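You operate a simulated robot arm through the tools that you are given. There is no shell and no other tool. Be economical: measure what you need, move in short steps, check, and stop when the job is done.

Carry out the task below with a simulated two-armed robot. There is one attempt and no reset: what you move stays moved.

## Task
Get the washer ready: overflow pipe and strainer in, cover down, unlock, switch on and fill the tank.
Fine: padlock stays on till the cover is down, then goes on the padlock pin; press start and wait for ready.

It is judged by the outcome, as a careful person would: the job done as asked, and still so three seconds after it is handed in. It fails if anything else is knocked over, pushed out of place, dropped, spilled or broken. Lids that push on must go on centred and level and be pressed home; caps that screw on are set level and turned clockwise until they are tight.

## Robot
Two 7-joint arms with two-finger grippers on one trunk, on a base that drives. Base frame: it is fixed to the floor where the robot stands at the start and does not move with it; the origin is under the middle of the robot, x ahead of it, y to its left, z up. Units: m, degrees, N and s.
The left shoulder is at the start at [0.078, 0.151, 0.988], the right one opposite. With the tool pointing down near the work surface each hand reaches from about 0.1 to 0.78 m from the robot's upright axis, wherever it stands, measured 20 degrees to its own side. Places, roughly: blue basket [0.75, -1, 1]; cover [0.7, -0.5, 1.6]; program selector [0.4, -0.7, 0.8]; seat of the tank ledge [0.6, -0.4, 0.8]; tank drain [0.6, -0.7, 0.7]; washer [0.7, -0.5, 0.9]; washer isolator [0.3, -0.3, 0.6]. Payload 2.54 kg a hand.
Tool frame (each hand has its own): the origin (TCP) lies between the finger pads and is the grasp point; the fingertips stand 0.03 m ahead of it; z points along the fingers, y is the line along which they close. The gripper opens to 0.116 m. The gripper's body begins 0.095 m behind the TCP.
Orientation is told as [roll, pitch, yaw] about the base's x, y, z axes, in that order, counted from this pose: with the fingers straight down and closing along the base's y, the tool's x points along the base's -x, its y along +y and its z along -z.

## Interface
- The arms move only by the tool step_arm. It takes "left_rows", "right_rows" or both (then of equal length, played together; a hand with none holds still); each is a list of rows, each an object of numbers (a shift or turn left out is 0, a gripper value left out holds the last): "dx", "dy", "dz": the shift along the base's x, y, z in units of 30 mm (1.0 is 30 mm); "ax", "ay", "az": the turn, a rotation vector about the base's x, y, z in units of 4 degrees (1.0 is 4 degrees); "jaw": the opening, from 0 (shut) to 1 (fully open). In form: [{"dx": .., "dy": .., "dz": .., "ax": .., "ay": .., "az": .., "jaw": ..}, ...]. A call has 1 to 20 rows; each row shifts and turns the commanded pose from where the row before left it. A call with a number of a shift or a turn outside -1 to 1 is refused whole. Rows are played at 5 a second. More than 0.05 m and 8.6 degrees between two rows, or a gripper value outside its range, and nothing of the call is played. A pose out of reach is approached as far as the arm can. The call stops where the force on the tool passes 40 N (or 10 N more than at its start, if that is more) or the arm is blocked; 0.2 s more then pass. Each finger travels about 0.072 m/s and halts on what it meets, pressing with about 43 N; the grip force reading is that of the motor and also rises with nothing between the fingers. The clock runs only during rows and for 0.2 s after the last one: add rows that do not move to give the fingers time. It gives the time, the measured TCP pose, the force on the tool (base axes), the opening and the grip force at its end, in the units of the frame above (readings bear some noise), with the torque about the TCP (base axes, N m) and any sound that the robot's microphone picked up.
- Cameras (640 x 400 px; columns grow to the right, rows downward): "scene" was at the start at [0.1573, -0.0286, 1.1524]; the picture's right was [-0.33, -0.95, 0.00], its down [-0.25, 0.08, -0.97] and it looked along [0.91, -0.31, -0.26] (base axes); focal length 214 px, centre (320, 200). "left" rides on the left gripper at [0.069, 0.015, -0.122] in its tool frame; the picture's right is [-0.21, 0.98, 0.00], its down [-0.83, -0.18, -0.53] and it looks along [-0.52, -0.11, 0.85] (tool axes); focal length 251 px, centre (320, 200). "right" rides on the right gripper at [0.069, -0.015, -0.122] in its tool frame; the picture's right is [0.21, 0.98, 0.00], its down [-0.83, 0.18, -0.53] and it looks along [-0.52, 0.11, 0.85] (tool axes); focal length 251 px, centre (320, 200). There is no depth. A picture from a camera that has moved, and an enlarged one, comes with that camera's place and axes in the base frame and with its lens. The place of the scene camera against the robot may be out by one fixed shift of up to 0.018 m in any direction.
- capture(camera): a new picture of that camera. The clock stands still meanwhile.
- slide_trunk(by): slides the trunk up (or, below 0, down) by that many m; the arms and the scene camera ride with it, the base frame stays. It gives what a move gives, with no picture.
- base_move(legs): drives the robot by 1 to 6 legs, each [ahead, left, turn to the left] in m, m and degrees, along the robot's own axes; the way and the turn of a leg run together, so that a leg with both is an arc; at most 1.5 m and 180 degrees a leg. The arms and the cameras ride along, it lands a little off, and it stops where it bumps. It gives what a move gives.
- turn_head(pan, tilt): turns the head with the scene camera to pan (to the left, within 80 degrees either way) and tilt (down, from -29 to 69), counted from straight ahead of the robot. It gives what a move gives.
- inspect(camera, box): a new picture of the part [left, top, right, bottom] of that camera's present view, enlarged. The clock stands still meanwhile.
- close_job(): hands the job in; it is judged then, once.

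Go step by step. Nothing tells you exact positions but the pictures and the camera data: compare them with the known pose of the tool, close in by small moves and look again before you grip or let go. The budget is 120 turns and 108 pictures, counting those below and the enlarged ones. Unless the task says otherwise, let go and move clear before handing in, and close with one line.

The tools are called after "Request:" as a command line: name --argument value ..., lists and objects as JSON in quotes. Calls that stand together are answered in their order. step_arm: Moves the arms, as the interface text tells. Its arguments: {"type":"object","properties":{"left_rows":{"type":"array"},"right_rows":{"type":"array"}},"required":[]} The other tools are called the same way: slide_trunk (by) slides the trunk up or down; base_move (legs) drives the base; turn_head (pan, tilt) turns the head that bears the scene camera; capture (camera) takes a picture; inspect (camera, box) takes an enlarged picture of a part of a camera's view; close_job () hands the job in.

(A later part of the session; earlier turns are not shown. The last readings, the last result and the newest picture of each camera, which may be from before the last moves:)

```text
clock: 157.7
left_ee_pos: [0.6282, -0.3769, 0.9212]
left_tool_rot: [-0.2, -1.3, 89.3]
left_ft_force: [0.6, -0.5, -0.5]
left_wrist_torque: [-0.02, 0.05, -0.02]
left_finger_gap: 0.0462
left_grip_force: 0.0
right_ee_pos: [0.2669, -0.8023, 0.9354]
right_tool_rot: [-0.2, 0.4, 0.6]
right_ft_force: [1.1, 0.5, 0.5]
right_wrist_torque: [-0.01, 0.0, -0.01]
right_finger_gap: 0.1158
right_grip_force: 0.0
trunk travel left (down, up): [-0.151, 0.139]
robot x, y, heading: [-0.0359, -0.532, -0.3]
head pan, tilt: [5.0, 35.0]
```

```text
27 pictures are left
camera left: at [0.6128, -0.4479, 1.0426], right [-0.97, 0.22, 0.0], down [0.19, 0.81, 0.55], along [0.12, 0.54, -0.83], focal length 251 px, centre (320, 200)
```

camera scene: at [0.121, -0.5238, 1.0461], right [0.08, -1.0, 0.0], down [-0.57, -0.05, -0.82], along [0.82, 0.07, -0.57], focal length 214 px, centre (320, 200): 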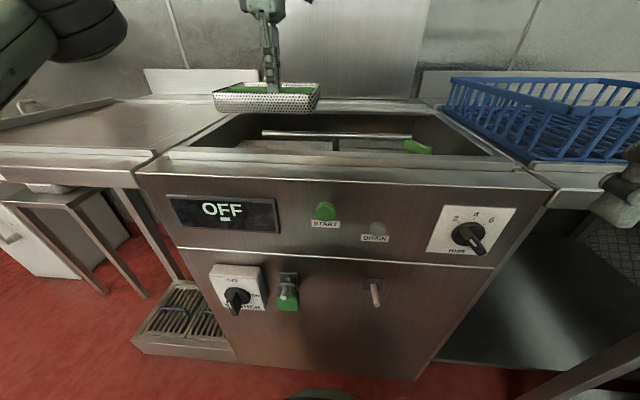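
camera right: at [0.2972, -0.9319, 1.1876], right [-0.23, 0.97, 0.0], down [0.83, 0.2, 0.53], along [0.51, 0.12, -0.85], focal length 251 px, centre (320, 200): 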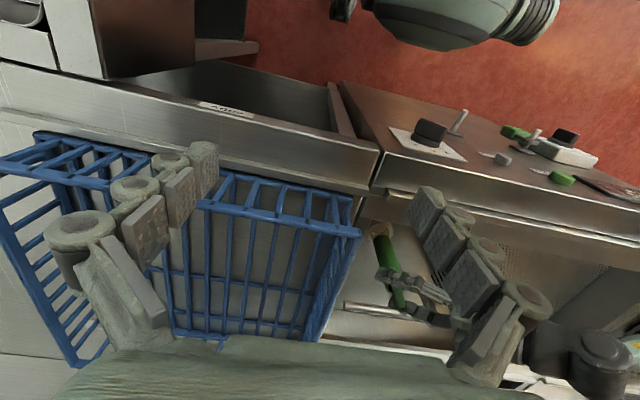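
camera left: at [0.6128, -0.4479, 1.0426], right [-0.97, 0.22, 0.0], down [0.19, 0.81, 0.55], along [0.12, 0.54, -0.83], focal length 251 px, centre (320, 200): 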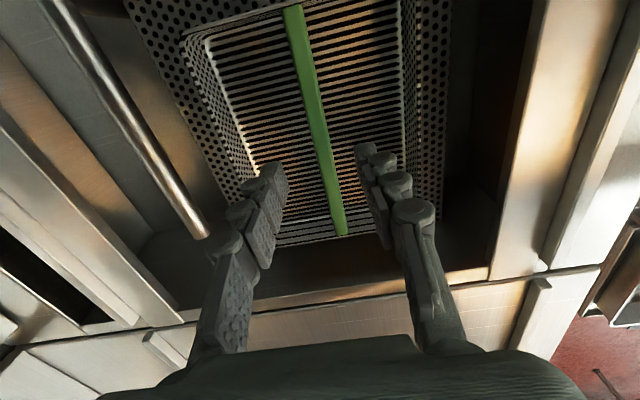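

The strainer sits centred on the ledge. Next is the cover: I withdraw, back the robot off, and pose the left hand horizontally to grip the handle from the front.

Request:
step_arm --left_rows '[{"dz": 1}, {"dz": 1}]'

Request:
base_move --legs '[[-0.4, 0, 0]]'

Request:
step_arm --left_rows '[{"ay": -1, "dz": 0.6}, {"ay": -1, "dz": 0.6}, {"ay": -1, "dz": 0.6}, {"ay": -1, "dz": 0.6}, {"ay": -1, "dz": 0.6}, {"ay": -1, "dz": 0.6}, {"ay": -1, "dz": 0.6}, {"ay": -1, "dz": 0.6}, {"ay": -1, "dz": 0.6}, {"ay": -1, "dz": 0.6}, {"ay": -1, "dz": 0.6}, {"ay": -1, "dz": 0.6}, {"ay": -1, "dz": 0.6}, {"ay": -1, "dz": 0.6}, {"ay": -1, "dz": 0.6}, {"ay": -1, "dz": 0.6}, {"ay": -1, "dz": 0.6}, {"ay": -1, "dz": 0.6}, {"ay": -1, "dz": 0.6}, {"ay": -1, "dz": 0.6}]'

Request:
turn_head --pan 0 --tilt 0

Request:
capture --camera "scene"

```text
clock: 158.3
left_ee_pos: [0.6285, -0.3764, 0.9816]
left_tool_rot: [-0.1, -1.3, 89.5]
left_ft_force: [0.9, 0.0, 0.4]
left_wrist_torque: [-0.02, 0.0, 0.02]
left_finger_gap: 0.0465
left_grip_force: 0.1
right_ee_pos: [0.2676, -0.8027, 0.9351]
right_tool_rot: [-0.1, 0.5, 0.5]
right_ft_force: [-0.4, 0.5, 0.3]
right_wrist_torque: [-0.01, 0.0, 0.01]
right_finger_gap: 0.1161
right_grip_force: 0.1
trunk travel left (down, up): [-0.151, 0.139]
robot x, y, heading: [-0.032, -0.5313, 0.1]
head pan, tilt: [5.0, 35.0]
```

```text
clock: 160.8
left_ee_pos: [0.2288, -0.3735, 0.9805]
left_tool_rot: [-0.2, -1.2, 89.4]
left_ft_force: [0.1, -0.3, 1.1]
left_wrist_torque: [0.02, -0.04, 0.01]
left_finger_gap: 0.0462
left_grip_force: 0.1
right_ee_pos: [-0.1315, -0.801, 0.9347]
right_tool_rot: [-0.1, 0.4, 0.4]
right_ft_force: [0.5, -0.3, -0.7]
right_wrist_torque: [-0.01, 0.0, 0.0]
right_finger_gap: 0.1158
right_grip_force: 0.0
trunk travel left (down, up): [-0.151, 0.139]
robot x, y, heading: [-0.4333, -0.5312, -0.2]
head pan, tilt: [5.0, 35.0]
```

```text
clock: 165.0
left_ee_pos: [0.2308, -0.3737, 1.3414]
left_tool_rot: [-80.3, -0.8, 91.3]
left_ft_force: [0.0, 0.1, 0.4]
left_wrist_torque: [-0.03, 0.0, -0.01]
left_finger_gap: 0.0465
left_grip_force: 0.0
right_ee_pos: [-0.132, -0.8008, 0.9336]
right_tool_rot: [-0.1, 0.5, 0.4]
right_ft_force: [0.0, 0.1, 1.1]
right_wrist_torque: [0.0, 0.0, -0.01]
right_finger_gap: 0.1162
right_grip_force: 0.1
trunk travel left (down, up): [-0.151, 0.139]
robot x, y, heading: [-0.4417, -0.5361, -0.2]
head pan, tilt: [5.0, 35.0]
```

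```text
clock: 166.0
left_ee_pos: [0.2306, -0.3741, 1.3416]
left_tool_rot: [-80.2, -0.8, 91.2]
left_ft_force: [-0.6, -0.1, -0.1]
left_wrist_torque: [0.0, -0.01, 0.01]
left_finger_gap: 0.0464
left_grip_force: 0.0
right_ee_pos: [-0.1332, -0.8014, 0.9348]
right_tool_rot: [-0.1, 0.3, 0.4]
right_ft_force: [-0.3, -0.8, 0.1]
right_wrist_torque: [0.02, 0.0, 0.0]
right_finger_gap: 0.1159
right_grip_force: 0.1
trunk travel left (down, up): [-0.151, 0.139]
robot x, y, heading: [-0.4357, -0.5373, -0.3]
head pan, tilt: [0.0, 0.0]
```

```text
26 pictures are left
camera scene: at [-0.2768, -0.5303, 1.1021], right [0.0, -1.0, 0.0], down [0.0, 0.0, -1.0], along [1.0, 0.0, 0.0], focal length 214 px, centre (320, 200)
```

scene: 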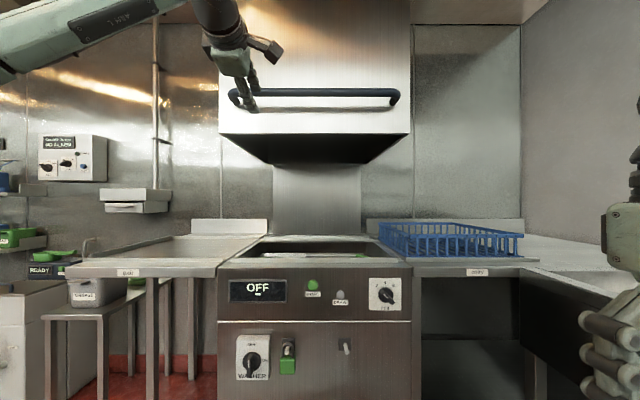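

A good frontal view: handle spans y -0.27…-0.76 at z≈1.41, cover centre y≈-0.513. I move the hand level in front of the handle's middle and look.

Request:
step_arm --left_rows '[{"dy": -1, "ay": -0.8, "dz": 0.5, "jaw": 0.7}, {"dy": -1, "ay": -0.8, "dz": 0.5}, {"dy": -1, "ay": -0.8, "dz": 0.5}, {"dy": -1, "dz": 0.5}, {"dy": -0.6, "dz": 0.3}, {"dx": 0.8}, {}]'

Request:
capture --camera "left"

Request:
inspect --camera "scene" --box '[210, 20, 420, 150]'

```text
clock: 167.6
left_ee_pos: [0.2555, -0.5125, 1.4105]
left_tool_rot: [-89.9, -0.6, 91.3]
left_ft_force: [0.2, 0.6, -0.3]
left_wrist_torque: [0.01, 0.04, -0.01]
left_finger_gap: 0.081
left_grip_force: 0.1
right_ee_pos: [-0.1323, -0.8015, 0.9348]
right_tool_rot: [-0.1, 0.5, 0.4]
right_ft_force: [0.3, -0.1, -0.3]
right_wrist_torque: [0.0, -0.01, -0.04]
right_finger_gap: 0.116
right_grip_force: 0.1
trunk travel left (down, up): [-0.151, 0.139]
robot x, y, heading: [-0.4349, -0.531, -0.2]
head pan, tilt: [0.0, 0.0]
```

```text
25 pictures are left
camera left: at [0.1348, -0.5839, 1.3954], right [-0.01, 0.22, -0.97], down [-0.55, 0.81, 0.19], along [0.83, 0.54, 0.12], focal length 251 px, centre (320, 200)
```

left: 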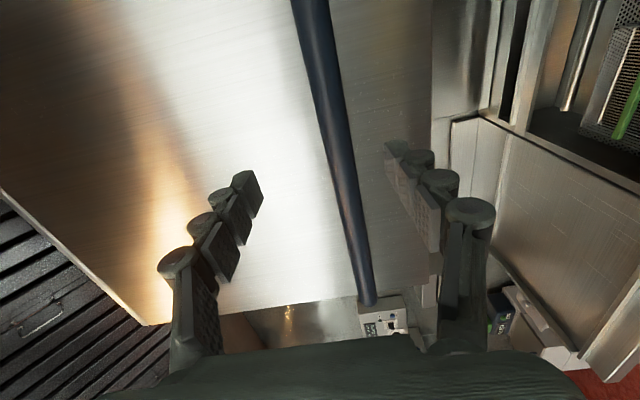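

```text
3.05 times, centred on (315, 85) of scene
camera zoom: at [-0.2769, -0.5303, 1.1022], right [0.0, -1.0, 0.0], down [0.0, 0.0, -1.0], along [1.0, 0.0, 0.0], focal length 654 px, centre (335, 550)
```

zoom: 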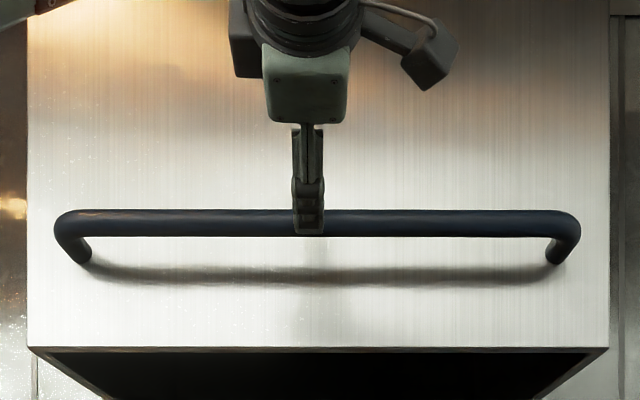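

Bar is ≈1.5 cm below the TCP height and at x≈0.345. I adjust, advance and close on it.

Request:
step_arm --left_rows '[{"dz": -0.5}, {"dx": 0.8}, {"dx": 0.8}, {"dx": 0.8}, {"dx": 0.55}, {"jaw": 0.4}, {"jaw": 0.2}, {"jaw": 0.1}, {"jaw": 0.1}, {}, {}]'

Request:
inspect --camera "left" --box '[160, 50, 520, 300]'

```text
clock: 170.0
left_ee_pos: [0.3314, -0.5109, 1.3894]
left_tool_rot: [-89.9, -0.5, 91.3]
left_ft_force: [1.9, 0.1, 11.4]
left_wrist_torque: [-0.4, -0.16, -0.01]
left_finger_gap: 0.0222
left_grip_force: 45.2
left hand out of reach, approached as far as the arm can: row 5
right_ee_pos: [-0.1331, -0.8018, 0.9365]
right_tool_rot: [-0.1, 0.4, 0.3]
right_ft_force: [-0.2, -1.0, -0.2]
right_wrist_torque: [-0.03, 0.0, 0.03]
right_finger_gap: 0.116
right_grip_force: 0.0
trunk travel left (down, up): [-0.151, 0.139]
robot x, y, heading: [-0.4368, -0.5329, -0.2]
head pan, tilt: [0.0, 0.0]
```

```text
1.60 times, centred on (340, 175) of left
camera zoom: at [0.212, -0.5809, 1.3745], right [-0.01, 0.22, -0.97], down [-0.55, 0.81, 0.19], along [0.83, 0.54, 0.12], focal length 402 px, centre (288, 240)
```

zoom: 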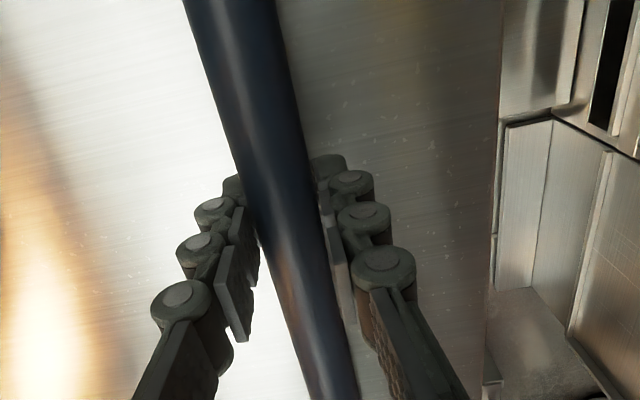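

Handle gripped. I pull the cover down in steps.

Request:
step_arm --left_rows '[{"dz": -0.5}, {"dz": -0.7}, {"dz": -0.8}, {"dz": -0.8}, {"dz": -0.8}, {"dz": -0.8}]'

```text
clock: 171.4
left_ee_pos: [0.3333, -0.5108, 1.2528]
left_tool_rot: [-89.6, -0.5, 91.4]
left_ft_force: [-8.2, 8.3, -3.5]
left_wrist_torque: [-0.49, 0.0, -0.81]
left_finger_gap: 0.0228
left_grip_force: 44.8
right_ee_pos: [-0.1336, -0.7994, 0.9341]
right_tool_rot: [-0.2, 0.4, 0.5]
right_ft_force: [0.2, -0.2, 0.3]
right_wrist_torque: [0.02, 0.02, 0.03]
right_finger_gap: 0.116
right_grip_force: 0.0
trunk travel left (down, up): [-0.151, 0.139]
robot x, y, heading: [-0.4339, -0.532, -0.4]
head pan, tilt: [0.0, 0.0]
```

Request:
step_arm --left_rows '[{"dz": -0.8}, {"dz": -0.8}, {"dz": -0.8}, {"dz": -0.8}, {"dz": -0.8}, {"dz": -0.8}, {"dz": -0.8}, {"dz": -0.8}]'

Request:
capture --camera "scene"

```text
clock: 173.2
left_ee_pos: [0.3326, -0.5105, 1.0609]
left_tool_rot: [-89.6, -0.5, 91.2]
left_ft_force: [-9.5, 9.3, -4.7]
left_wrist_torque: [-0.59, 0.06, 0.16]
left_finger_gap: 0.0228
left_grip_force: 45.3
right_ee_pos: [-0.1333, -0.8008, 0.9351]
right_tool_rot: [-0.2, 0.4, 0.4]
right_ft_force: [-0.9, 0.8, -0.6]
right_wrist_torque: [-0.01, -0.02, -0.02]
right_finger_gap: 0.1162
right_grip_force: 0.0
trunk travel left (down, up): [-0.151, 0.139]
robot x, y, heading: [-0.4362, -0.5315, -0.3]
head pan, tilt: [0.0, 0.0]
```

```text
22 pictures are left
camera scene: at [-0.2774, -0.5292, 1.102], right [0.0, -1.0, 0.0], down [0.0, 0.0, -1.0], along [1.0, 0.0, 0.0], focal length 214 px, centre (320, 200)
```

scene: 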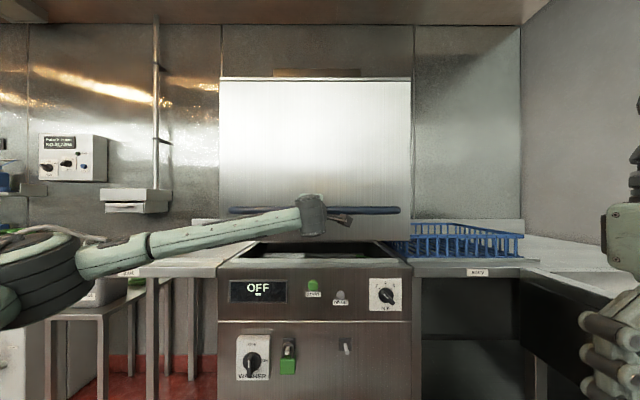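

The cover follows well; about 9–10 cm to go.

Request:
step_arm --left_rows '[{"dz": -0.7}, {"dz": -0.7}, {"dz": -0.6}, {"dz": -0.4}, {"dz": -0.3}, {"dz": -0.3}, {"dz": -0.3}, {"dz": -0.3}, {"dz": -0.3}]'

Request:
capture --camera "scene"

```text
clock: 174.5
left_ee_pos: [0.3335, -0.5093, 0.9952]
left_tool_rot: [-91.2, -0.2, 91.4]
left_ft_force: [-4.5, 2.0, 5.5]
left_wrist_torque: [-0.16, -0.03, 0.04]
left_finger_gap: 0.0225
left_grip_force: 45.1
right_ee_pos: [-0.1338, -0.8019, 0.9344]
right_tool_rot: [-0.1, 0.5, 0.5]
right_ft_force: [0.4, -0.2, 0.0]
right_wrist_torque: [0.01, 0.0, -0.04]
right_finger_gap: 0.1159
right_grip_force: 0.1
trunk travel left (down, up): [-0.151, 0.139]
robot x, y, heading: [-0.4359, -0.5324, -0.0]
head pan, tilt: [0.0, 0.0]
stopped in row 6 (left hand): the force on the tool passed its limit at 45 N (the readings are from after the stop); the commanded pose is now the measured one
```

```text
21 pictures are left
camera scene: at [-0.2777, -0.5303, 1.1021], right [0.0, -1.0, 0.0], down [0.0, 0.0, -1.0], along [1.0, 0.0, 0.0], focal length 214 px, centre (320, 200)
```

scene: 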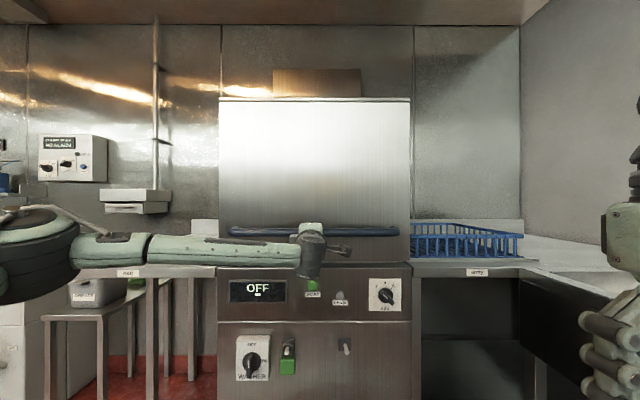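

Request:
inspect --camera "scene" --box '[210, 210, 420, 330]'

```text
3.05 times, centred on (315, 270) of scene
camera zoom: at [-0.2777, -0.5303, 1.1021], right [0.0, -1.0, 0.0], down [0.0, 0.0, -1.0], along [1.0, 0.0, 0.0], focal length 654 px, centre (335, -13)
```

zoom: 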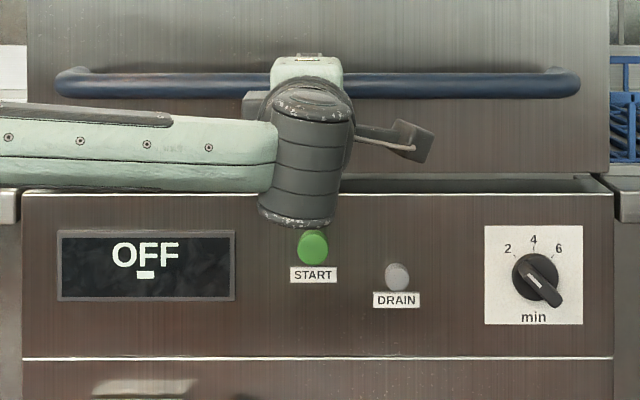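

It stopped hard; I give one more push to confirm that it is fully home.

Request:
step_arm --left_rows '[{"dz": -0.3}, {"dz": -0.3}, {"dz": -0.2}, {}]'

```text
clock: 175.0
left_ee_pos: [0.3321, -0.5097, 0.9958]
left_tool_rot: [-92.7, -0.1, 91.5]
left_ft_force: [-5.7, 0.1, 6.8]
left_wrist_torque: [0.31, -0.02, 0.16]
left_finger_gap: 0.0227
left_grip_force: 44.8
right_ee_pos: [-0.1334, -0.8025, 0.9335]
right_tool_rot: [0.0, 0.4, 0.4]
right_ft_force: [-0.6, -0.3, 0.5]
right_wrist_torque: [0.02, -0.05, -0.01]
right_finger_gap: 0.1163
right_grip_force: 0.2
trunk travel left (down, up): [-0.151, 0.139]
robot x, y, heading: [-0.4331, -0.5341, -0.5]
head pan, tilt: [0.0, 0.0]
stopped in row 2 (left hand): the force on the tool passed its limit at 46 N (the readings are from after the stop); the commanded pose is now the measured one
```

The cover is home. I release the handle, back away, and inspect the lower panel.

Request:
step_arm --left_rows '[{"jaw": 0.5}, {"jaw": 0.7}, {"dx": -0.8, "dz": 0.15}, {"dx": -1}, {"dx": -1}, {"dx": -1}, {"dy": 1}, {"dy": 1}, {"dy": 1}, {"dy": 1}]'

Request:
inspect --camera "scene" --box '[215, 310, 375, 400]'

```text
clock: 177.2
left_ee_pos: [0.2218, -0.3887, 0.9994]
left_tool_rot: [-92.3, -0.1, 91.4]
left_ft_force: [-0.3, 0.3, -0.6]
left_wrist_torque: [0.0, -0.04, -0.01]
left_finger_gap: 0.0813
left_grip_force: 0.0
right_ee_pos: [-0.1322, -0.8012, 0.9351]
right_tool_rot: [-0.1, 0.3, 0.3]
right_ft_force: [-0.7, -0.4, 0.0]
right_wrist_torque: [0.02, -0.04, 0.0]
right_finger_gap: 0.1161
right_grip_force: 0.0
trunk travel left (down, up): [-0.151, 0.139]
robot x, y, heading: [-0.4355, -0.5307, -0.2]
head pan, tilt: [0.0, 0.0]
```

```text
4.00 times, centred on (295, 355) of scene
camera zoom: at [-0.2765, -0.5307, 1.1023], right [0.0, -1.0, 0.0], down [0.0, 0.0, -1.0], along [1.0, 0.0, 0.0], focal length 858 px, centre (420, -420)
```

zoom: 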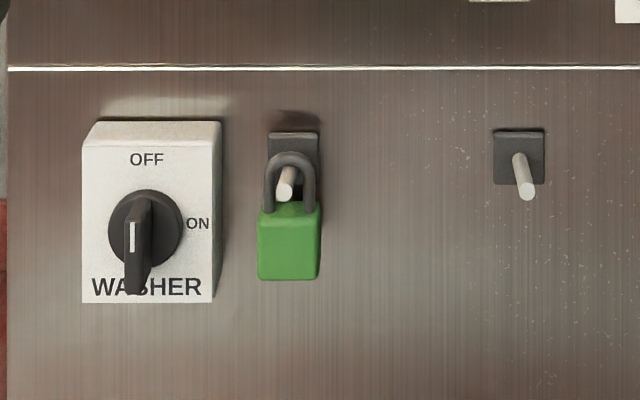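

The padlock hangs on the isolator's peg at about [~0.365, -0.434, 0.61]; the empty pin is at y≈-0.609, same height 0.651. I lower the trunk and turn the left hand to close sideways.

Request:
slide_trunk --by -0.145

Request:
step_arm --left_rows '[{"ax": 1}, {"ax": 1}, {"ax": 1}, {"ax": 1}, {"ax": 1}, {"ax": 1}, {"ax": 1}, {"ax": 1}, {"ax": 1}, {"ax": 1}, {"ax": 1}, {"ax": 1}, {"ax": 1}, {"ax": 1}, {"ax": 1}, {"ax": 1}, {"ax": 1}, {"ax": 1}, {"ax": 1}, {"ax": 1}]'

Request:
step_arm --left_rows '[{"ax": 1, "dz": -0.8, "dy": -0.2}, {"ax": 1, "dz": -0.8, "dy": -0.2}, {"ax": 0.5, "dz": -0.8, "dy": -0.2}, {"dz": -0.8, "dy": -0.2}, {"dz": -0.8, "dy": -0.2}, {"dz": -0.8, "dy": -0.2}, {"dz": -0.8, "dy": -0.2}, {"dz": -0.8}, {"dz": -0.8}, {"jaw": 0.75}]'

```text
clock: 178.9
left_ee_pos: [0.2224, -0.3891, 0.8543]
left_tool_rot: [-92.4, -0.1, 91.3]
left_ft_force: [-0.5, -0.5, -0.1]
left_wrist_torque: [0.01, -0.01, 0.01]
left_finger_gap: 0.0811
left_grip_force: 0.1
right_ee_pos: [-0.1326, -0.8013, 0.7885]
right_tool_rot: [-0.1, 0.5, 0.4]
right_ft_force: [0.1, -0.6, -1.1]
right_wrist_torque: [-0.01, -0.03, 0.0]
right_finger_gap: 0.1161
right_grip_force: 0.1
trunk travel left (down, up): [-0.006, 0.284]
robot x, y, heading: [-0.4332, -0.5366, -0.2]
head pan, tilt: [0.0, 0.0]
```

```text
clock: 183.1
left_ee_pos: [0.2213, -0.3901, 0.8552]
left_tool_rot: [-98.7, -80.2, 96.8]
left_ft_force: [-0.7, -0.4, -0.7]
left_wrist_torque: [0.02, -0.01, -0.02]
left_finger_gap: 0.0812
left_grip_force: 0.1
right_ee_pos: [-0.1324, -0.8018, 0.7889]
right_tool_rot: [-0.1, 0.5, 0.4]
right_ft_force: [-0.1, 0.4, -0.1]
right_wrist_torque: [-0.01, -0.01, 0.0]
right_finger_gap: 0.1161
right_grip_force: 0.1
trunk travel left (down, up): [-0.006, 0.284]
robot x, y, heading: [-0.4325, -0.533, -0.2]
head pan, tilt: [0.0, 0.0]
```

```text
clock: 185.3
left_ee_pos: [0.2012, -0.497, 0.6815]
left_tool_rot: [174.5, -88.8, -176.5]
left_ft_force: [-0.7, -0.3, -0.3]
left_wrist_torque: [0.02, 0.01, -0.04]
left_finger_gap: 0.0868
left_grip_force: 0.0
left hand out of reach, approached as far as the arm can: row 1, 2, 3, 4, 5, 6, 7, 8, 9
right_ee_pos: [-0.1318, -0.8013, 0.7898]
right_tool_rot: [-0.2, 0.4, 0.4]
right_ft_force: [-0.2, -1.0, 0.8]
right_wrist_torque: [-0.01, 0.02, -0.01]
right_finger_gap: 0.1161
right_grip_force: 0.0
trunk travel left (down, up): [-0.006, 0.284]
robot x, y, heading: [-0.4343, -0.5327, -0.2]
head pan, tilt: [0.0, 0.0]
```

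Request:
step_arm --left_rows '[{"dx": 0.8}, {"dx": 0.8, "dy": 0.6}, {"dy": 0.6}, {"dy": 0.6}, {"dz": -0.4}, {"dz": -0.4}, {"dz": -0.4}, {}]'

Request:
turn_head --pan 0 --tilt 28

Request:
capture --camera "scene"

```text
clock: 187.1
left_ee_pos: [0.2283, -0.5084, 0.683]
left_tool_rot: [174.3, -88.7, -176.4]
left_ft_force: [0.5, 0.2, -0.7]
left_wrist_torque: [0.03, 0.0, 0.0]
left_finger_gap: 0.0871
left_grip_force: 0.0
left hand out of reach, approached as far as the arm can: row 1, 2, 3, 4, 5, 6, 7
right_ee_pos: [-0.1311, -0.8011, 0.7898]
right_tool_rot: [-0.1, 0.4, 0.3]
right_ft_force: [0.2, -0.1, -0.3]
right_wrist_torque: [0.03, 0.0, 0.01]
right_finger_gap: 0.1158
right_grip_force: 0.1
trunk travel left (down, up): [-0.006, 0.284]
robot x, y, heading: [-0.4341, -0.5327, 0.0]
head pan, tilt: [0.0, 0.0]
```

```text
clock: 188.1
left_ee_pos: [0.2285, -0.5075, 0.6811]
left_tool_rot: [174.1, -88.8, -176.0]
left_ft_force: [0.6, -0.4, -0.8]
left_wrist_torque: [-0.01, 0.04, 0.03]
left_finger_gap: 0.0873
left_grip_force: 0.0
right_ee_pos: [-0.1321, -0.8014, 0.7895]
right_tool_rot: [-0.1, 0.5, 0.4]
right_ft_force: [0.3, 0.3, 0.7]
right_wrist_torque: [0.01, -0.01, 0.01]
right_finger_gap: 0.116
right_grip_force: 0.0
trunk travel left (down, up): [-0.006, 0.284]
robot x, y, heading: [-0.4336, -0.5325, -0.3]
head pan, tilt: [0.0, 28.0]
```

```text
18 pictures are left
camera scene: at [-0.2751, -0.5306, 0.9121], right [0.0, -1.0, 0.0], down [-0.47, 0.0, -0.88], along [0.88, 0.0, -0.47], focal length 214 px, centre (320, 200)
```

scene: 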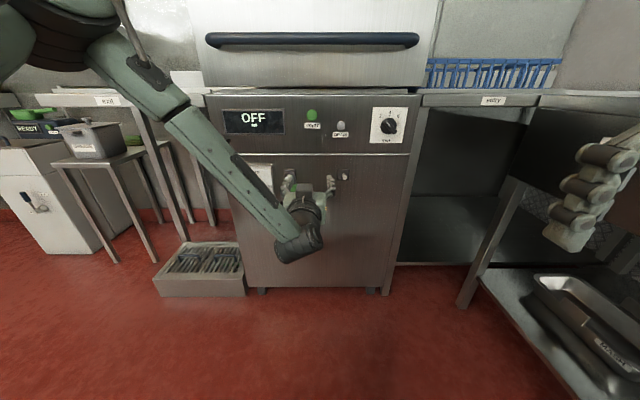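

A wrist limit blocks the fully horizontal pose; I pitch the hand to about -50° (as before), which still closes sideways, and approach the padlock.

Request:
step_arm --left_rows '[{"ay": 1}, {"ay": 1}, {"ay": 1}, {"ay": 1}, {"ay": 1}, {"ay": 1}, {"ay": 1}, {"ay": 1}, {"ay": 1}, {"ay": 1, "jaw": 0.5}, {}]'

Request:
step_arm --left_rows '[{"dy": 0.6}, {"dy": 0.6}, {"dy": 0.6}, {"dy": 0.6}, {"dx": 0.5}, {}]'

```text
clock: 190.5
left_ee_pos: [0.2293, -0.5079, 0.6806]
left_tool_rot: [-2.2, -51.4, -0.1]
left_ft_force: [0.7, 0.7, -0.1]
left_wrist_torque: [0.03, -0.02, 0.04]
left_finger_gap: 0.0581
left_grip_force: 0.1
right_ee_pos: [-0.1324, -0.8012, 0.7893]
right_tool_rot: [0.0, 0.6, 0.4]
right_ft_force: [-0.7, 0.7, -0.6]
right_wrist_torque: [-0.01, 0.0, 0.01]
right_finger_gap: 0.1161
right_grip_force: 0.1
trunk travel left (down, up): [-0.006, 0.284]
robot x, y, heading: [-0.439, -0.5322, -0.2]
head pan, tilt: [0.0, 28.0]
```

```text
clock: 191.9
left_ee_pos: [0.2443, -0.4357, 0.6827]
left_tool_rot: [-2.2, -51.4, -0.1]
left_ft_force: [-1.1, -0.7, 0.2]
left_wrist_torque: [0.0, 0.02, -0.01]
left_finger_gap: 0.0578
left_grip_force: 0.0
right_ee_pos: [-0.132, -0.8015, 0.7895]
right_tool_rot: [-0.1, 0.5, 0.4]
right_ft_force: [0.4, -0.1, 0.2]
right_wrist_torque: [0.0, -0.01, -0.01]
right_finger_gap: 0.1162
right_grip_force: 0.1
trunk travel left (down, up): [-0.006, 0.284]
robot x, y, heading: [-0.4361, -0.5323, -0.2]
head pan, tilt: [0.0, 28.0]
```

Request:
capture --camera "left"

```text
17 pictures are left
camera left: at [0.1064, -0.4144, 0.704], right [0.17, 0.98, 0.14], down [0.09, -0.16, 0.98], along [0.98, -0.15, -0.12], focal length 251 px, centre (320, 200)
```

left: 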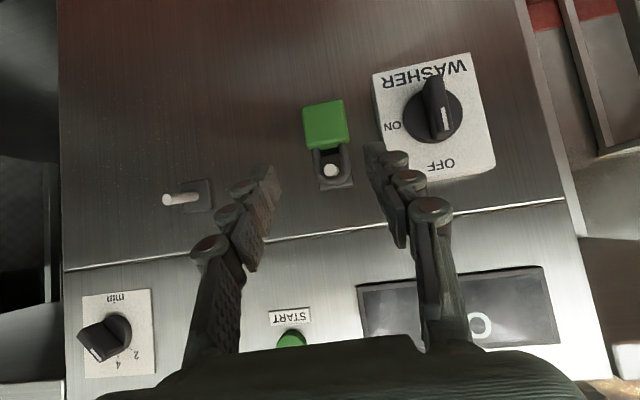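

Padlock body ≈ [0.35, -0.436, 0.597], right on the hand's axis. I advance along it and close gently.

Request:
step_arm --left_rows '[{"dx": 0.8, "dz": -0.68}, {"dx": 0.8, "dz": -0.68}, {"dx": 0.8, "dz": -0.68}, {"dx": 0.7, "dz": -0.6}, {}]'

Request:
capture --camera "left"

```text
clock: 193.1
left_ee_pos: [0.3378, -0.4357, 0.6013]
left_tool_rot: [-2.3, -51.4, -0.1]
left_ft_force: [0.3, -1.0, 0.8]
left_wrist_torque: [-0.01, 0.01, -0.02]
left_finger_gap: 0.058
left_grip_force: 0.0
right_ee_pos: [-0.1321, -0.8012, 0.7891]
right_tool_rot: [-0.1, 0.5, 0.3]
right_ft_force: [1.1, -0.2, 0.5]
right_wrist_torque: [0.0, -0.02, 0.0]
right_finger_gap: 0.116
right_grip_force: 0.1
trunk travel left (down, up): [-0.006, 0.284]
robot x, y, heading: [-0.4347, -0.5299, 0.2]
head pan, tilt: [0.0, 28.0]
```

```text
16 pictures are left
camera left: at [0.1997, -0.4147, 0.6241], right [0.17, 0.98, 0.14], down [0.09, -0.16, 0.98], along [0.98, -0.15, -0.12], focal length 251 px, centre (320, 200)
```

left: 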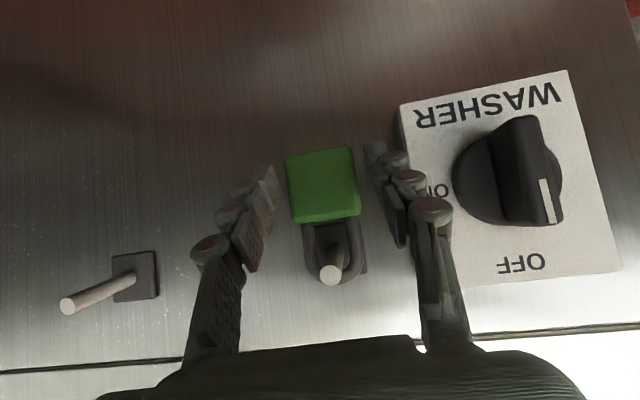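

The body's front face is about 2 cm further (x≈0.361). I advance a bit more, then close.

Request:
step_arm --left_rows '[{"dx": 0.35, "dz": -0.2}, {"dx": 0.35, "dz": -0.2}, {}, {"jaw": 0.4}, {"jaw": 0.3}, {"jaw": 0.2}, {"jaw": 0.1}, {}, {}]'

Request:
inspect --camera "left" --box '[200, 80, 440, 300]'

```text
clock: 195.1
left_ee_pos: [0.3579, -0.4369, 0.591]
left_tool_rot: [-2.3, -51.5, -0.3]
left_ft_force: [0.5, -0.6, 1.2]
left_wrist_torque: [0.06, 0.03, -0.02]
left_finger_gap: 0.0448
left_grip_force: 43.1
right_ee_pos: [-0.1311, -0.8014, 0.7892]
right_tool_rot: [0.1, 0.6, 0.4]
right_ft_force: [0.4, 0.3, 0.6]
right_wrist_torque: [-0.01, 0.0, 0.03]
right_finger_gap: 0.116
right_grip_force: 0.0
trunk travel left (down, up): [-0.006, 0.284]
robot x, y, heading: [-0.4366, -0.5298, -0.4]
head pan, tilt: [0.0, 28.0]
```

```text
1.82 times, centred on (320, 190) of left
camera zoom: at [0.2204, -0.4158, 0.6127], right [0.17, 0.98, 0.14], down [0.09, -0.16, 0.98], along [0.98, -0.15, -0.12], focal length 457 px, centre (320, 218)
```

zoom: 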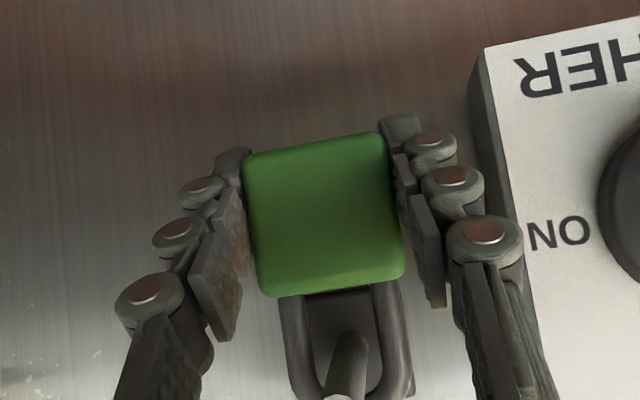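

Gripped. I lift it a few mm and slide it straight off the peg.

Request:
step_arm --left_rows '[{"dz": 0.15}, {"dx": -0.4}, {"dx": -0.5}, {"dx": -0.5}, {"dx": -0.6}, {"dx": -0.6}, {}]'

Request:
capture --camera "left"

```text
clock: 196.7
left_ee_pos: [0.2802, -0.4359, 0.5946]
left_tool_rot: [-2.3, -51.4, -0.1]
left_ft_force: [0.2, 0.4, -0.8]
left_wrist_torque: [0.04, 0.01, 0.03]
left_finger_gap: 0.0442
left_grip_force: 42.5
right_ee_pos: [-0.1313, -0.8023, 0.7894]
right_tool_rot: [-0.1, 0.5, 0.4]
right_ft_force: [0.9, 0.9, 0.2]
right_wrist_torque: [-0.02, 0.04, 0.01]
right_finger_gap: 0.1158
right_grip_force: 0.1
trunk travel left (down, up): [-0.006, 0.284]
robot x, y, heading: [-0.4369, -0.5314, -0.3]
head pan, tilt: [0.0, 28.0]
```

```text
14 pictures are left
camera left: at [0.1423, -0.4147, 0.6171], right [0.17, 0.98, 0.14], down [0.09, -0.16, 0.98], along [0.98, -0.15, -0.12], focal length 251 px, centre (320, 200)
```

left: 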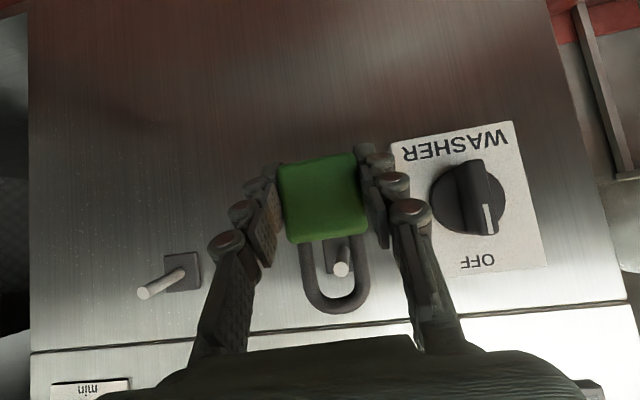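

Padlock is off, cleanly held. The pin is 0.176 m to the right at the same height; I shift over and check the alignment.

Request:
step_arm --left_rows '[{"dy": -1}, {"dy": -1}, {"dy": -1}, {"dy": -1}, {"dy": -1}, {"dy": -0.87}, {}]'

Request:
capture --camera "left"

```text
clock: 198.3
left_ee_pos: [0.2801, -0.6122, 0.5951]
left_tool_rot: [-2.3, -51.4, -0.1]
left_ft_force: [0.5, 0.1, -0.9]
left_wrist_torque: [-0.01, 0.01, -0.01]
left_finger_gap: 0.0444
left_grip_force: 42.9
right_ee_pos: [-0.1327, -0.8012, 0.79]
right_tool_rot: [-0.1, 0.5, 0.5]
right_ft_force: [-1.2, 0.3, -1.1]
right_wrist_torque: [-0.02, 0.01, 0.01]
right_finger_gap: 0.116
right_grip_force: 0.0
trunk travel left (down, up): [-0.006, 0.284]
robot x, y, heading: [-0.4327, -0.5295, -0.1]
head pan, tilt: [0.0, 28.0]
```

```text
13 pictures are left
camera left: at [0.1427, -0.5912, 0.6172], right [0.17, 0.98, 0.14], down [0.09, -0.16, 0.98], along [0.98, -0.15, -0.12], focal length 251 px, centre (320, 200)
```

left: 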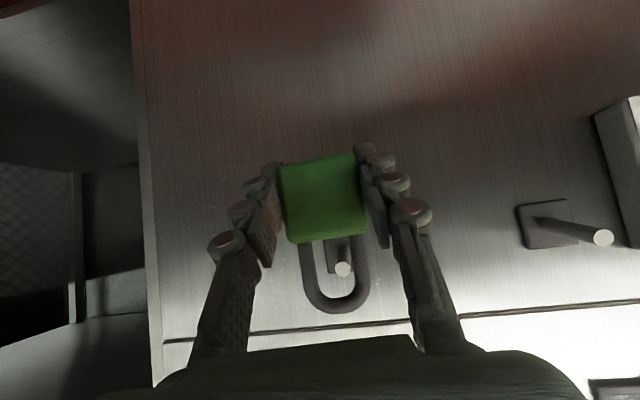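

Alignment is identical to that at the first peg. I slide it on, lower it to hang, and open.

Request:
step_arm --left_rows '[{"dx": 0.6}, {"dx": 0.6}, {"dx": 0.5}, {"dx": 0.5}, {"dx": 0.4}, {"dz": -0.15}, {}]'

Request:
inspect --camera "left" --box '[180, 100, 480, 350]'

```text
clock: 199.9
left_ee_pos: [0.3582, -0.6122, 0.5907]
left_tool_rot: [-2.3, -51.5, -0.1]
left_ft_force: [1.8, 0.3, 0.8]
left_wrist_torque: [-0.01, 0.09, 0.0]
left_finger_gap: 0.0447
left_grip_force: 42.7
right_ee_pos: [-0.1312, -0.8013, 0.7904]
right_tool_rot: [-0.2, 0.5, 0.5]
right_ft_force: [-0.2, 0.5, 0.1]
right_wrist_torque: [0.03, -0.01, -0.01]
right_finger_gap: 0.1162
right_grip_force: 0.1
trunk travel left (down, up): [-0.006, 0.284]
robot x, y, heading: [-0.4361, -0.5289, -0.0]
head pan, tilt: [0.0, 28.0]
```

```text
1.60 times, centred on (330, 225) of left
camera zoom: at [0.2196, -0.5911, 0.613], right [0.17, 0.98, 0.14], down [0.09, -0.16, 0.98], along [0.98, -0.15, -0.12], focal length 402 px, centre (304, 160)
```

zoom: 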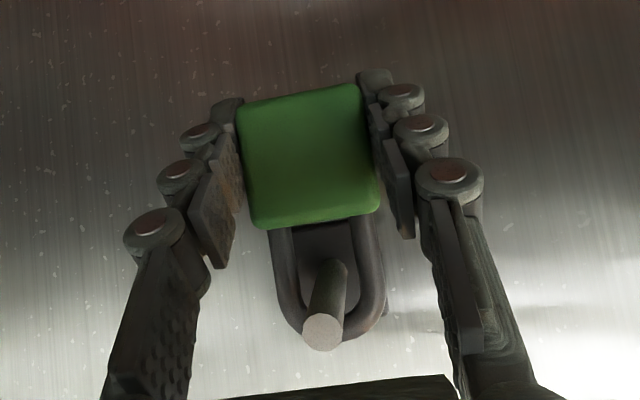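

The pin passes through the shackle. I release and retreat along the hand's axis.

Request:
step_arm --left_rows '[{"dz": -0.05}, {"jaw": 0.43}, {"jaw": 0.5}, {"jaw": 0.58}, {}, {"dx": -0.6, "dz": 0.5}, {"dx": -0.8, "dz": 0.68}, {"dx": -0.8, "dz": 0.68}, {"dx": -0.8, "dz": 0.68}]'

Request:
capture --camera "left"

```text
clock: 201.9
left_ee_pos: [0.2664, -0.6113, 0.6659]
left_tool_rot: [-2.3, -51.4, 0.0]
left_ft_force: [0.4, -0.7, -0.5]
left_wrist_torque: [0.06, -0.05, 0.01]
left_finger_gap: 0.0674
left_grip_force: 0.0
right_ee_pos: [-0.1319, -0.8011, 0.7902]
right_tool_rot: [-0.1, 0.6, 0.4]
right_ft_force: [0.1, -0.3, 0.3]
right_wrist_torque: [0.03, 0.0, 0.01]
right_finger_gap: 0.1161
right_grip_force: 0.1
trunk travel left (down, up): [-0.006, 0.284]
robot x, y, heading: [-0.4361, -0.5342, 0.2]
head pan, tilt: [0.0, 28.0]
```

```text
11 pictures are left
camera left: at [0.1297, -0.5908, 0.6877], right [0.17, 0.98, 0.14], down [0.09, -0.16, 0.98], along [0.98, -0.15, -0.12], focal length 251 px, centre (320, 200)
```

left: 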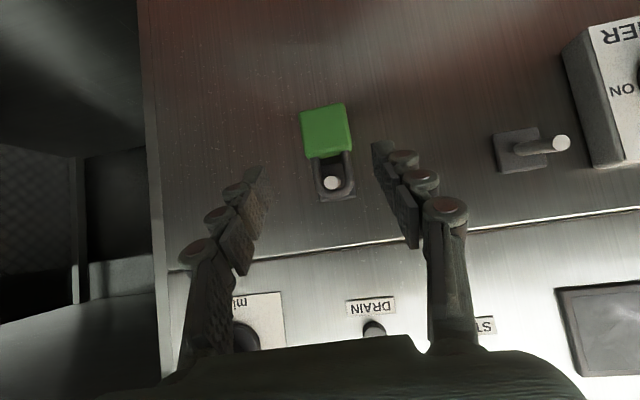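

The padlock hangs on the padlock pin. Now the isolator: its knob is at about [0.345, -0.331, 0.61], pointing up to OFF; I'll push its upper end to the right with closed fingers. I move over and check first.

Request:
step_arm --left_rows '[{"dy": 1, "jaw": 0}, {"dy": 1}, {"dy": 1}, {"dy": 1}, {"dy": 1}, {"dy": 1}, {"dy": 1}, {"dy": 1}, {"dy": 1}, {"dy": 1}, {"dy": 0.37, "dx": 0.5, "dz": -0.3}, {}]'

Request:
capture --camera "left"

```text
clock: 204.5
left_ee_pos: [0.2842, -0.2996, 0.6554]
left_tool_rot: [-2.2, -51.4, -0.1]
left_ft_force: [1.1, 0.2, 0.4]
left_wrist_torque: [-0.02, 0.02, 0.0]
left_finger_gap: 0.0001
left_grip_force: 27.9
right_ee_pos: [-0.132, -0.8027, 0.7891]
right_tool_rot: [-0.1, 0.6, 0.3]
right_ft_force: [0.3, -0.5, -0.8]
right_wrist_torque: [-0.01, 0.01, 0.0]
right_finger_gap: 0.116
right_grip_force: 0.1
trunk travel left (down, up): [-0.006, 0.284]
robot x, y, heading: [-0.4342, -0.5311, -0.3]
head pan, tilt: [0.0, 28.0]
```

```text
10 pictures are left
camera left: at [0.1464, -0.2787, 0.6781], right [0.17, 0.98, 0.14], down [0.09, -0.16, 0.98], along [0.98, -0.15, -0.12], focal length 251 px, centre (320, 200)
```

left: 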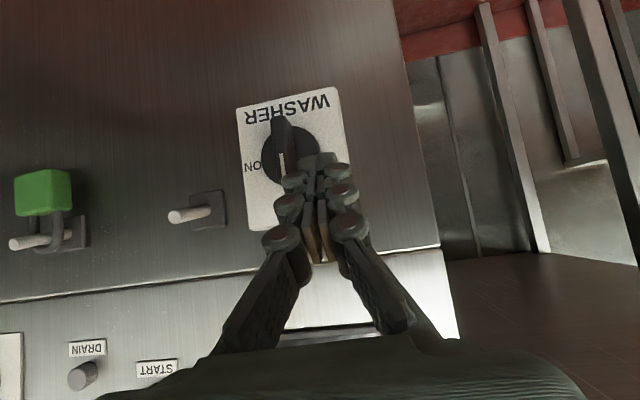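

Request:
step_arm --left_rows '[{"dy": 0.3}, {"dx": 0.6, "dz": -0.18}, {"dx": 0.6, "dz": -0.18}, {"dy": -0.3}, {"dy": -0.3}, {"dy": -0.3}, {"dy": -0.3, "dz": 0.05}, {"dy": -0.3, "dz": 0.1}, {"dy": -0.3, "dz": 0.1}, {}]'

Request:
capture --camera "left"

```text
clock: 206.7
left_ee_pos: [0.3198, -0.3458, 0.6512]
left_tool_rot: [-2.3, -51.4, -0.1]
left_ft_force: [-0.5, 1.4, 0.2]
left_wrist_torque: [0.0, -0.03, 0.0]
left_finger_gap: 0.0
left_grip_force: 28.7
right_ee_pos: [-0.132, -0.8026, 0.7894]
right_tool_rot: [-0.1, 0.5, 0.4]
right_ft_force: [0.7, 0.2, 0.4]
right_wrist_torque: [0.03, 0.0, 0.01]
right_finger_gap: 0.1159
right_grip_force: 0.1
trunk travel left (down, up): [-0.006, 0.284]
robot x, y, heading: [-0.4344, -0.532, 0.1]
head pan, tilt: [0.0, 28.0]
heard: click
```

```text
9 pictures are left
camera left: at [0.1816, -0.3246, 0.6743], right [0.17, 0.98, 0.14], down [0.09, -0.16, 0.98], along [0.98, -0.15, -0.12], focal length 251 px, centre (320, 200)
```

left: 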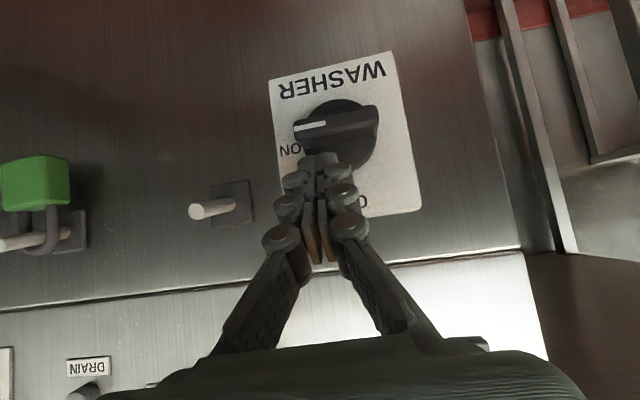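

Click — the knob now points to ON. I back off, move up to face START, and look at the panel.

Request:
step_arm --left_rows '[{"dx": -1, "dz": 0.4}, {"dx": -1, "dz": 0.5}, {"dz": 1}, {"dz": 1}, {"dz": 1}, {"dz": 1}, {"dz": 1, "dy": -1}, {"dz": 0.9, "dy": -1}, {"dy": -1}, {"dy": -1}, {"dy": -1}, {"dx": 0.3, "dy": -0.5}, {}]'

Request:
capture --camera "scene"

Request:
capture --camera "left"

```text
clock: 209.5
left_ee_pos: [0.2692, -0.5109, 0.8543]
left_tool_rot: [-2.3, -51.4, -0.1]
left_ft_force: [0.1, -0.8, -0.2]
left_wrist_torque: [-0.01, -0.01, 0.01]
left_finger_gap: 0.0002
left_grip_force: 28.8
right_ee_pos: [-0.1321, -0.8021, 0.7899]
right_tool_rot: [0.0, 0.5, 0.5]
right_ft_force: [-0.3, 0.2, 0.0]
right_wrist_torque: [0.05, 0.01, 0.0]
right_finger_gap: 0.116
right_grip_force: 0.1
trunk travel left (down, up): [-0.006, 0.284]
robot x, y, heading: [-0.4353, -0.5317, -0.2]
head pan, tilt: [0.0, 28.0]
```

```text
8 pictures are left
camera scene: at [-0.2751, -0.5306, 0.912], right [0.0, -1.0, 0.0], down [-0.47, 0.0, -0.88], along [0.88, 0.0, -0.47], focal length 214 px, centre (320, 200)
```

scene: 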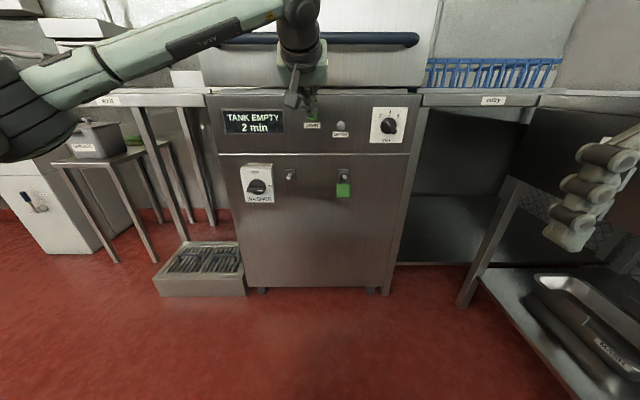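

```text
7 pictures are left
camera left: at [0.1298, -0.4889, 0.8773], right [0.17, 0.98, 0.14], down [0.09, -0.16, 0.98], along [0.98, -0.15, -0.12], focal length 251 px, centre (320, 200)
```

left: 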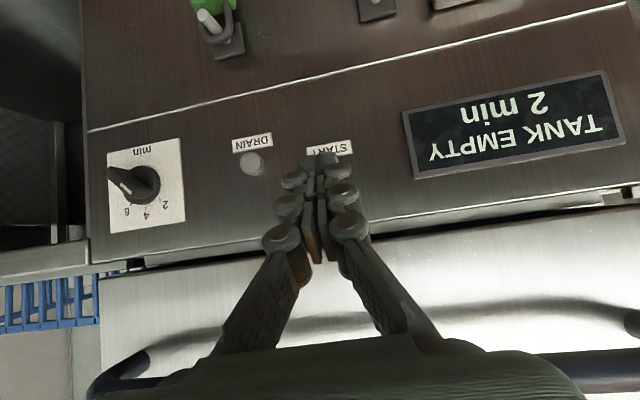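

Display reads "TANK EMPTY, 2 min". START lies straight behind the fingertips at about [0.355, -0.510, 0.822]; I press it with closed fingers.

Request:
step_arm --left_rows '[{"dz": -0.42}, {"dx": 0.6}, {"dx": 0.5}, {"dx": 0.2}, {"dx": 0.2}, {"dx": 0.2}, {"dx": 0.2}]'

```text
clock: 211.1
left_ee_pos: [0.3255, -0.5116, 0.8436]
left_tool_rot: [-2.3, -51.4, 0.0]
left_ft_force: [-0.5, -0.4, -0.1]
left_wrist_torque: [-0.01, 0.0, -0.02]
left_finger_gap: 0.0
left_grip_force: 28.5
right_ee_pos: [-0.1324, -0.8017, 0.7902]
right_tool_rot: [-0.1, 0.5, 0.4]
right_ft_force: [-0.1, -0.3, 0.3]
right_wrist_torque: [0.01, -0.01, -0.01]
right_finger_gap: 0.1162
right_grip_force: 0.1
trunk travel left (down, up): [-0.006, 0.284]
robot x, y, heading: [-0.4356, -0.5332, -0.2]
head pan, tilt: [0.0, 28.0]
```

Request:
step_arm --left_rows '[{"dx": 0.15}, {"dx": 0.15}, {"dx": 0.15}, {"dx": 0.15}, {"dx": 0.15}]'

```text
clock: 212.3
left_ee_pos: [0.3475, -0.5113, 0.8441]
left_tool_rot: [-2.2, -51.4, -0.3]
left_ft_force: [0.1, 0.2, -0.3]
left_wrist_torque: [0.02, 0.01, 0.02]
left_finger_gap: 0.0
left_grip_force: 29.0
right_ee_pos: [-0.1313, -0.802, 0.7901]
right_tool_rot: [-0.1, 0.5, 0.5]
right_ft_force: [0.5, 0.1, -1.3]
right_wrist_torque: [0.0, 0.02, -0.02]
right_finger_gap: 0.1159
right_grip_force: 0.0
trunk travel left (down, up): [-0.006, 0.284]
robot x, y, heading: [-0.4387, -0.5303, -0.1]
head pan, tilt: [0.0, 28.0]
```

Request:
inspect --camera "left" --box '[200, 80, 440, 260]'

```text
2.22 times, centred on (320, 170) of left
camera zoom: at [0.2103, -0.4903, 0.8659], right [0.17, 0.98, 0.14], down [0.09, -0.16, 0.98], along [0.98, -0.15, -0.12], focal length 559 px, centre (320, 267)
```

zoom: 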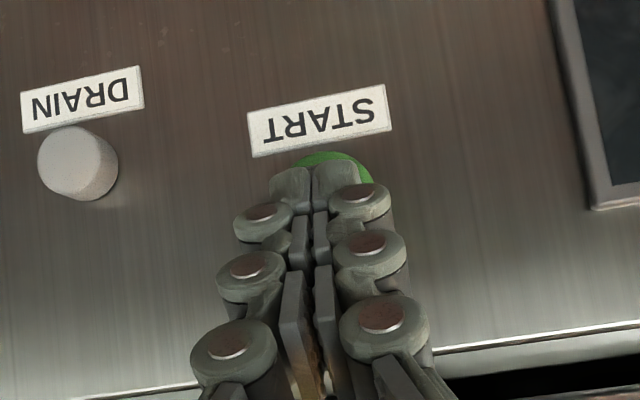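

The fingertips are right before the green button, slightly left in the picture. I shift 6 mm and push on.

Request:
step_arm --left_rows '[{"dy": 0.2, "dx": 0.1}, {"dx": 0.15}, {"dx": 0.15}, {"dx": 0.15}, {"dx": 0.15}, {"dx": 0.15}]'

```text
clock: 213.3
left_ee_pos: [0.3585, -0.5062, 0.845]
left_tool_rot: [-2.1, -51.0, -0.2]
left_ft_force: [-25.1, 4.7, 2.3]
left_wrist_torque: [0.04, 0.16, 0.08]
left_finger_gap: 0.0059
left_grip_force: 28.6
right_ee_pos: [-0.1336, -0.802, 0.7914]
right_tool_rot: [-0.1, 0.3, 0.4]
right_ft_force: [0.1, -0.4, -0.1]
right_wrist_torque: [0.0, 0.02, 0.02]
right_finger_gap: 0.1158
right_grip_force: 0.0
trunk travel left (down, up): [-0.006, 0.284]
robot x, y, heading: [-0.4367, -0.5294, -0.3]
head pan, tilt: [0.0, 28.0]
heard: click
stopped in row 5 (left hand): the force on the tool passed its limit at 44 N (the readings are from after the stop); the commanded pose is now the measured one
```

Click heard. I withdraw and look at the display.

Request:
step_arm --left_rows '[{"dx": -0.8}, {"dx": -1, "dz": 0.2}, {"dx": -1}, {"dy": 1}, {"dy": 1}, {"dy": 1}, {"dy": 1}, {"dx": -1}, {}]'

Request:
inspect --camera "scene" --box '[190, 20, 450, 220]'

```text
clock: 215.3
left_ee_pos: [0.2471, -0.3836, 0.8481]
left_tool_rot: [-2.1, -50.9, -0.2]
left_ft_force: [0.3, 0.4, -0.5]
left_wrist_torque: [0.01, 0.03, -0.02]
left_finger_gap: 0.0
left_grip_force: 28.5
right_ee_pos: [-0.1331, -0.8021, 0.7895]
right_tool_rot: [-0.1, 0.5, 0.5]
right_ft_force: [-0.8, 0.1, 0.0]
right_wrist_torque: [0.0, 0.01, -0.01]
right_finger_gap: 0.1159
right_grip_force: 0.1
trunk travel left (down, up): [-0.006, 0.284]
robot x, y, heading: [-0.4418, -0.5339, -0.1]
head pan, tilt: [0.0, 28.0]
```

```text
2.00 times, centred on (320, 120) of scene
camera zoom: at [-0.2757, -0.5304, 0.912], right [0.0, -1.0, 0.0], down [-0.47, 0.0, -0.88], along [0.88, 0.0, -0.47], focal length 429 px, centre (320, 360)
```

zoom: 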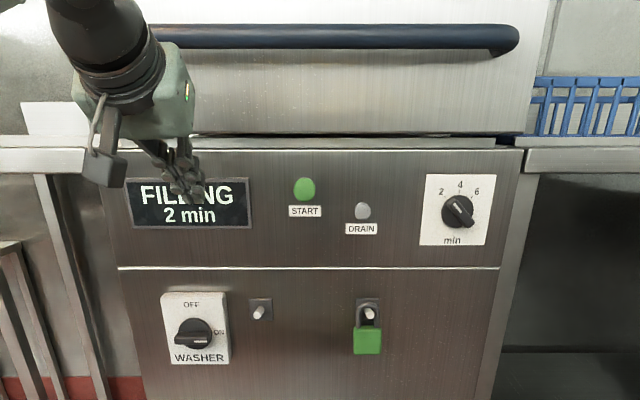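

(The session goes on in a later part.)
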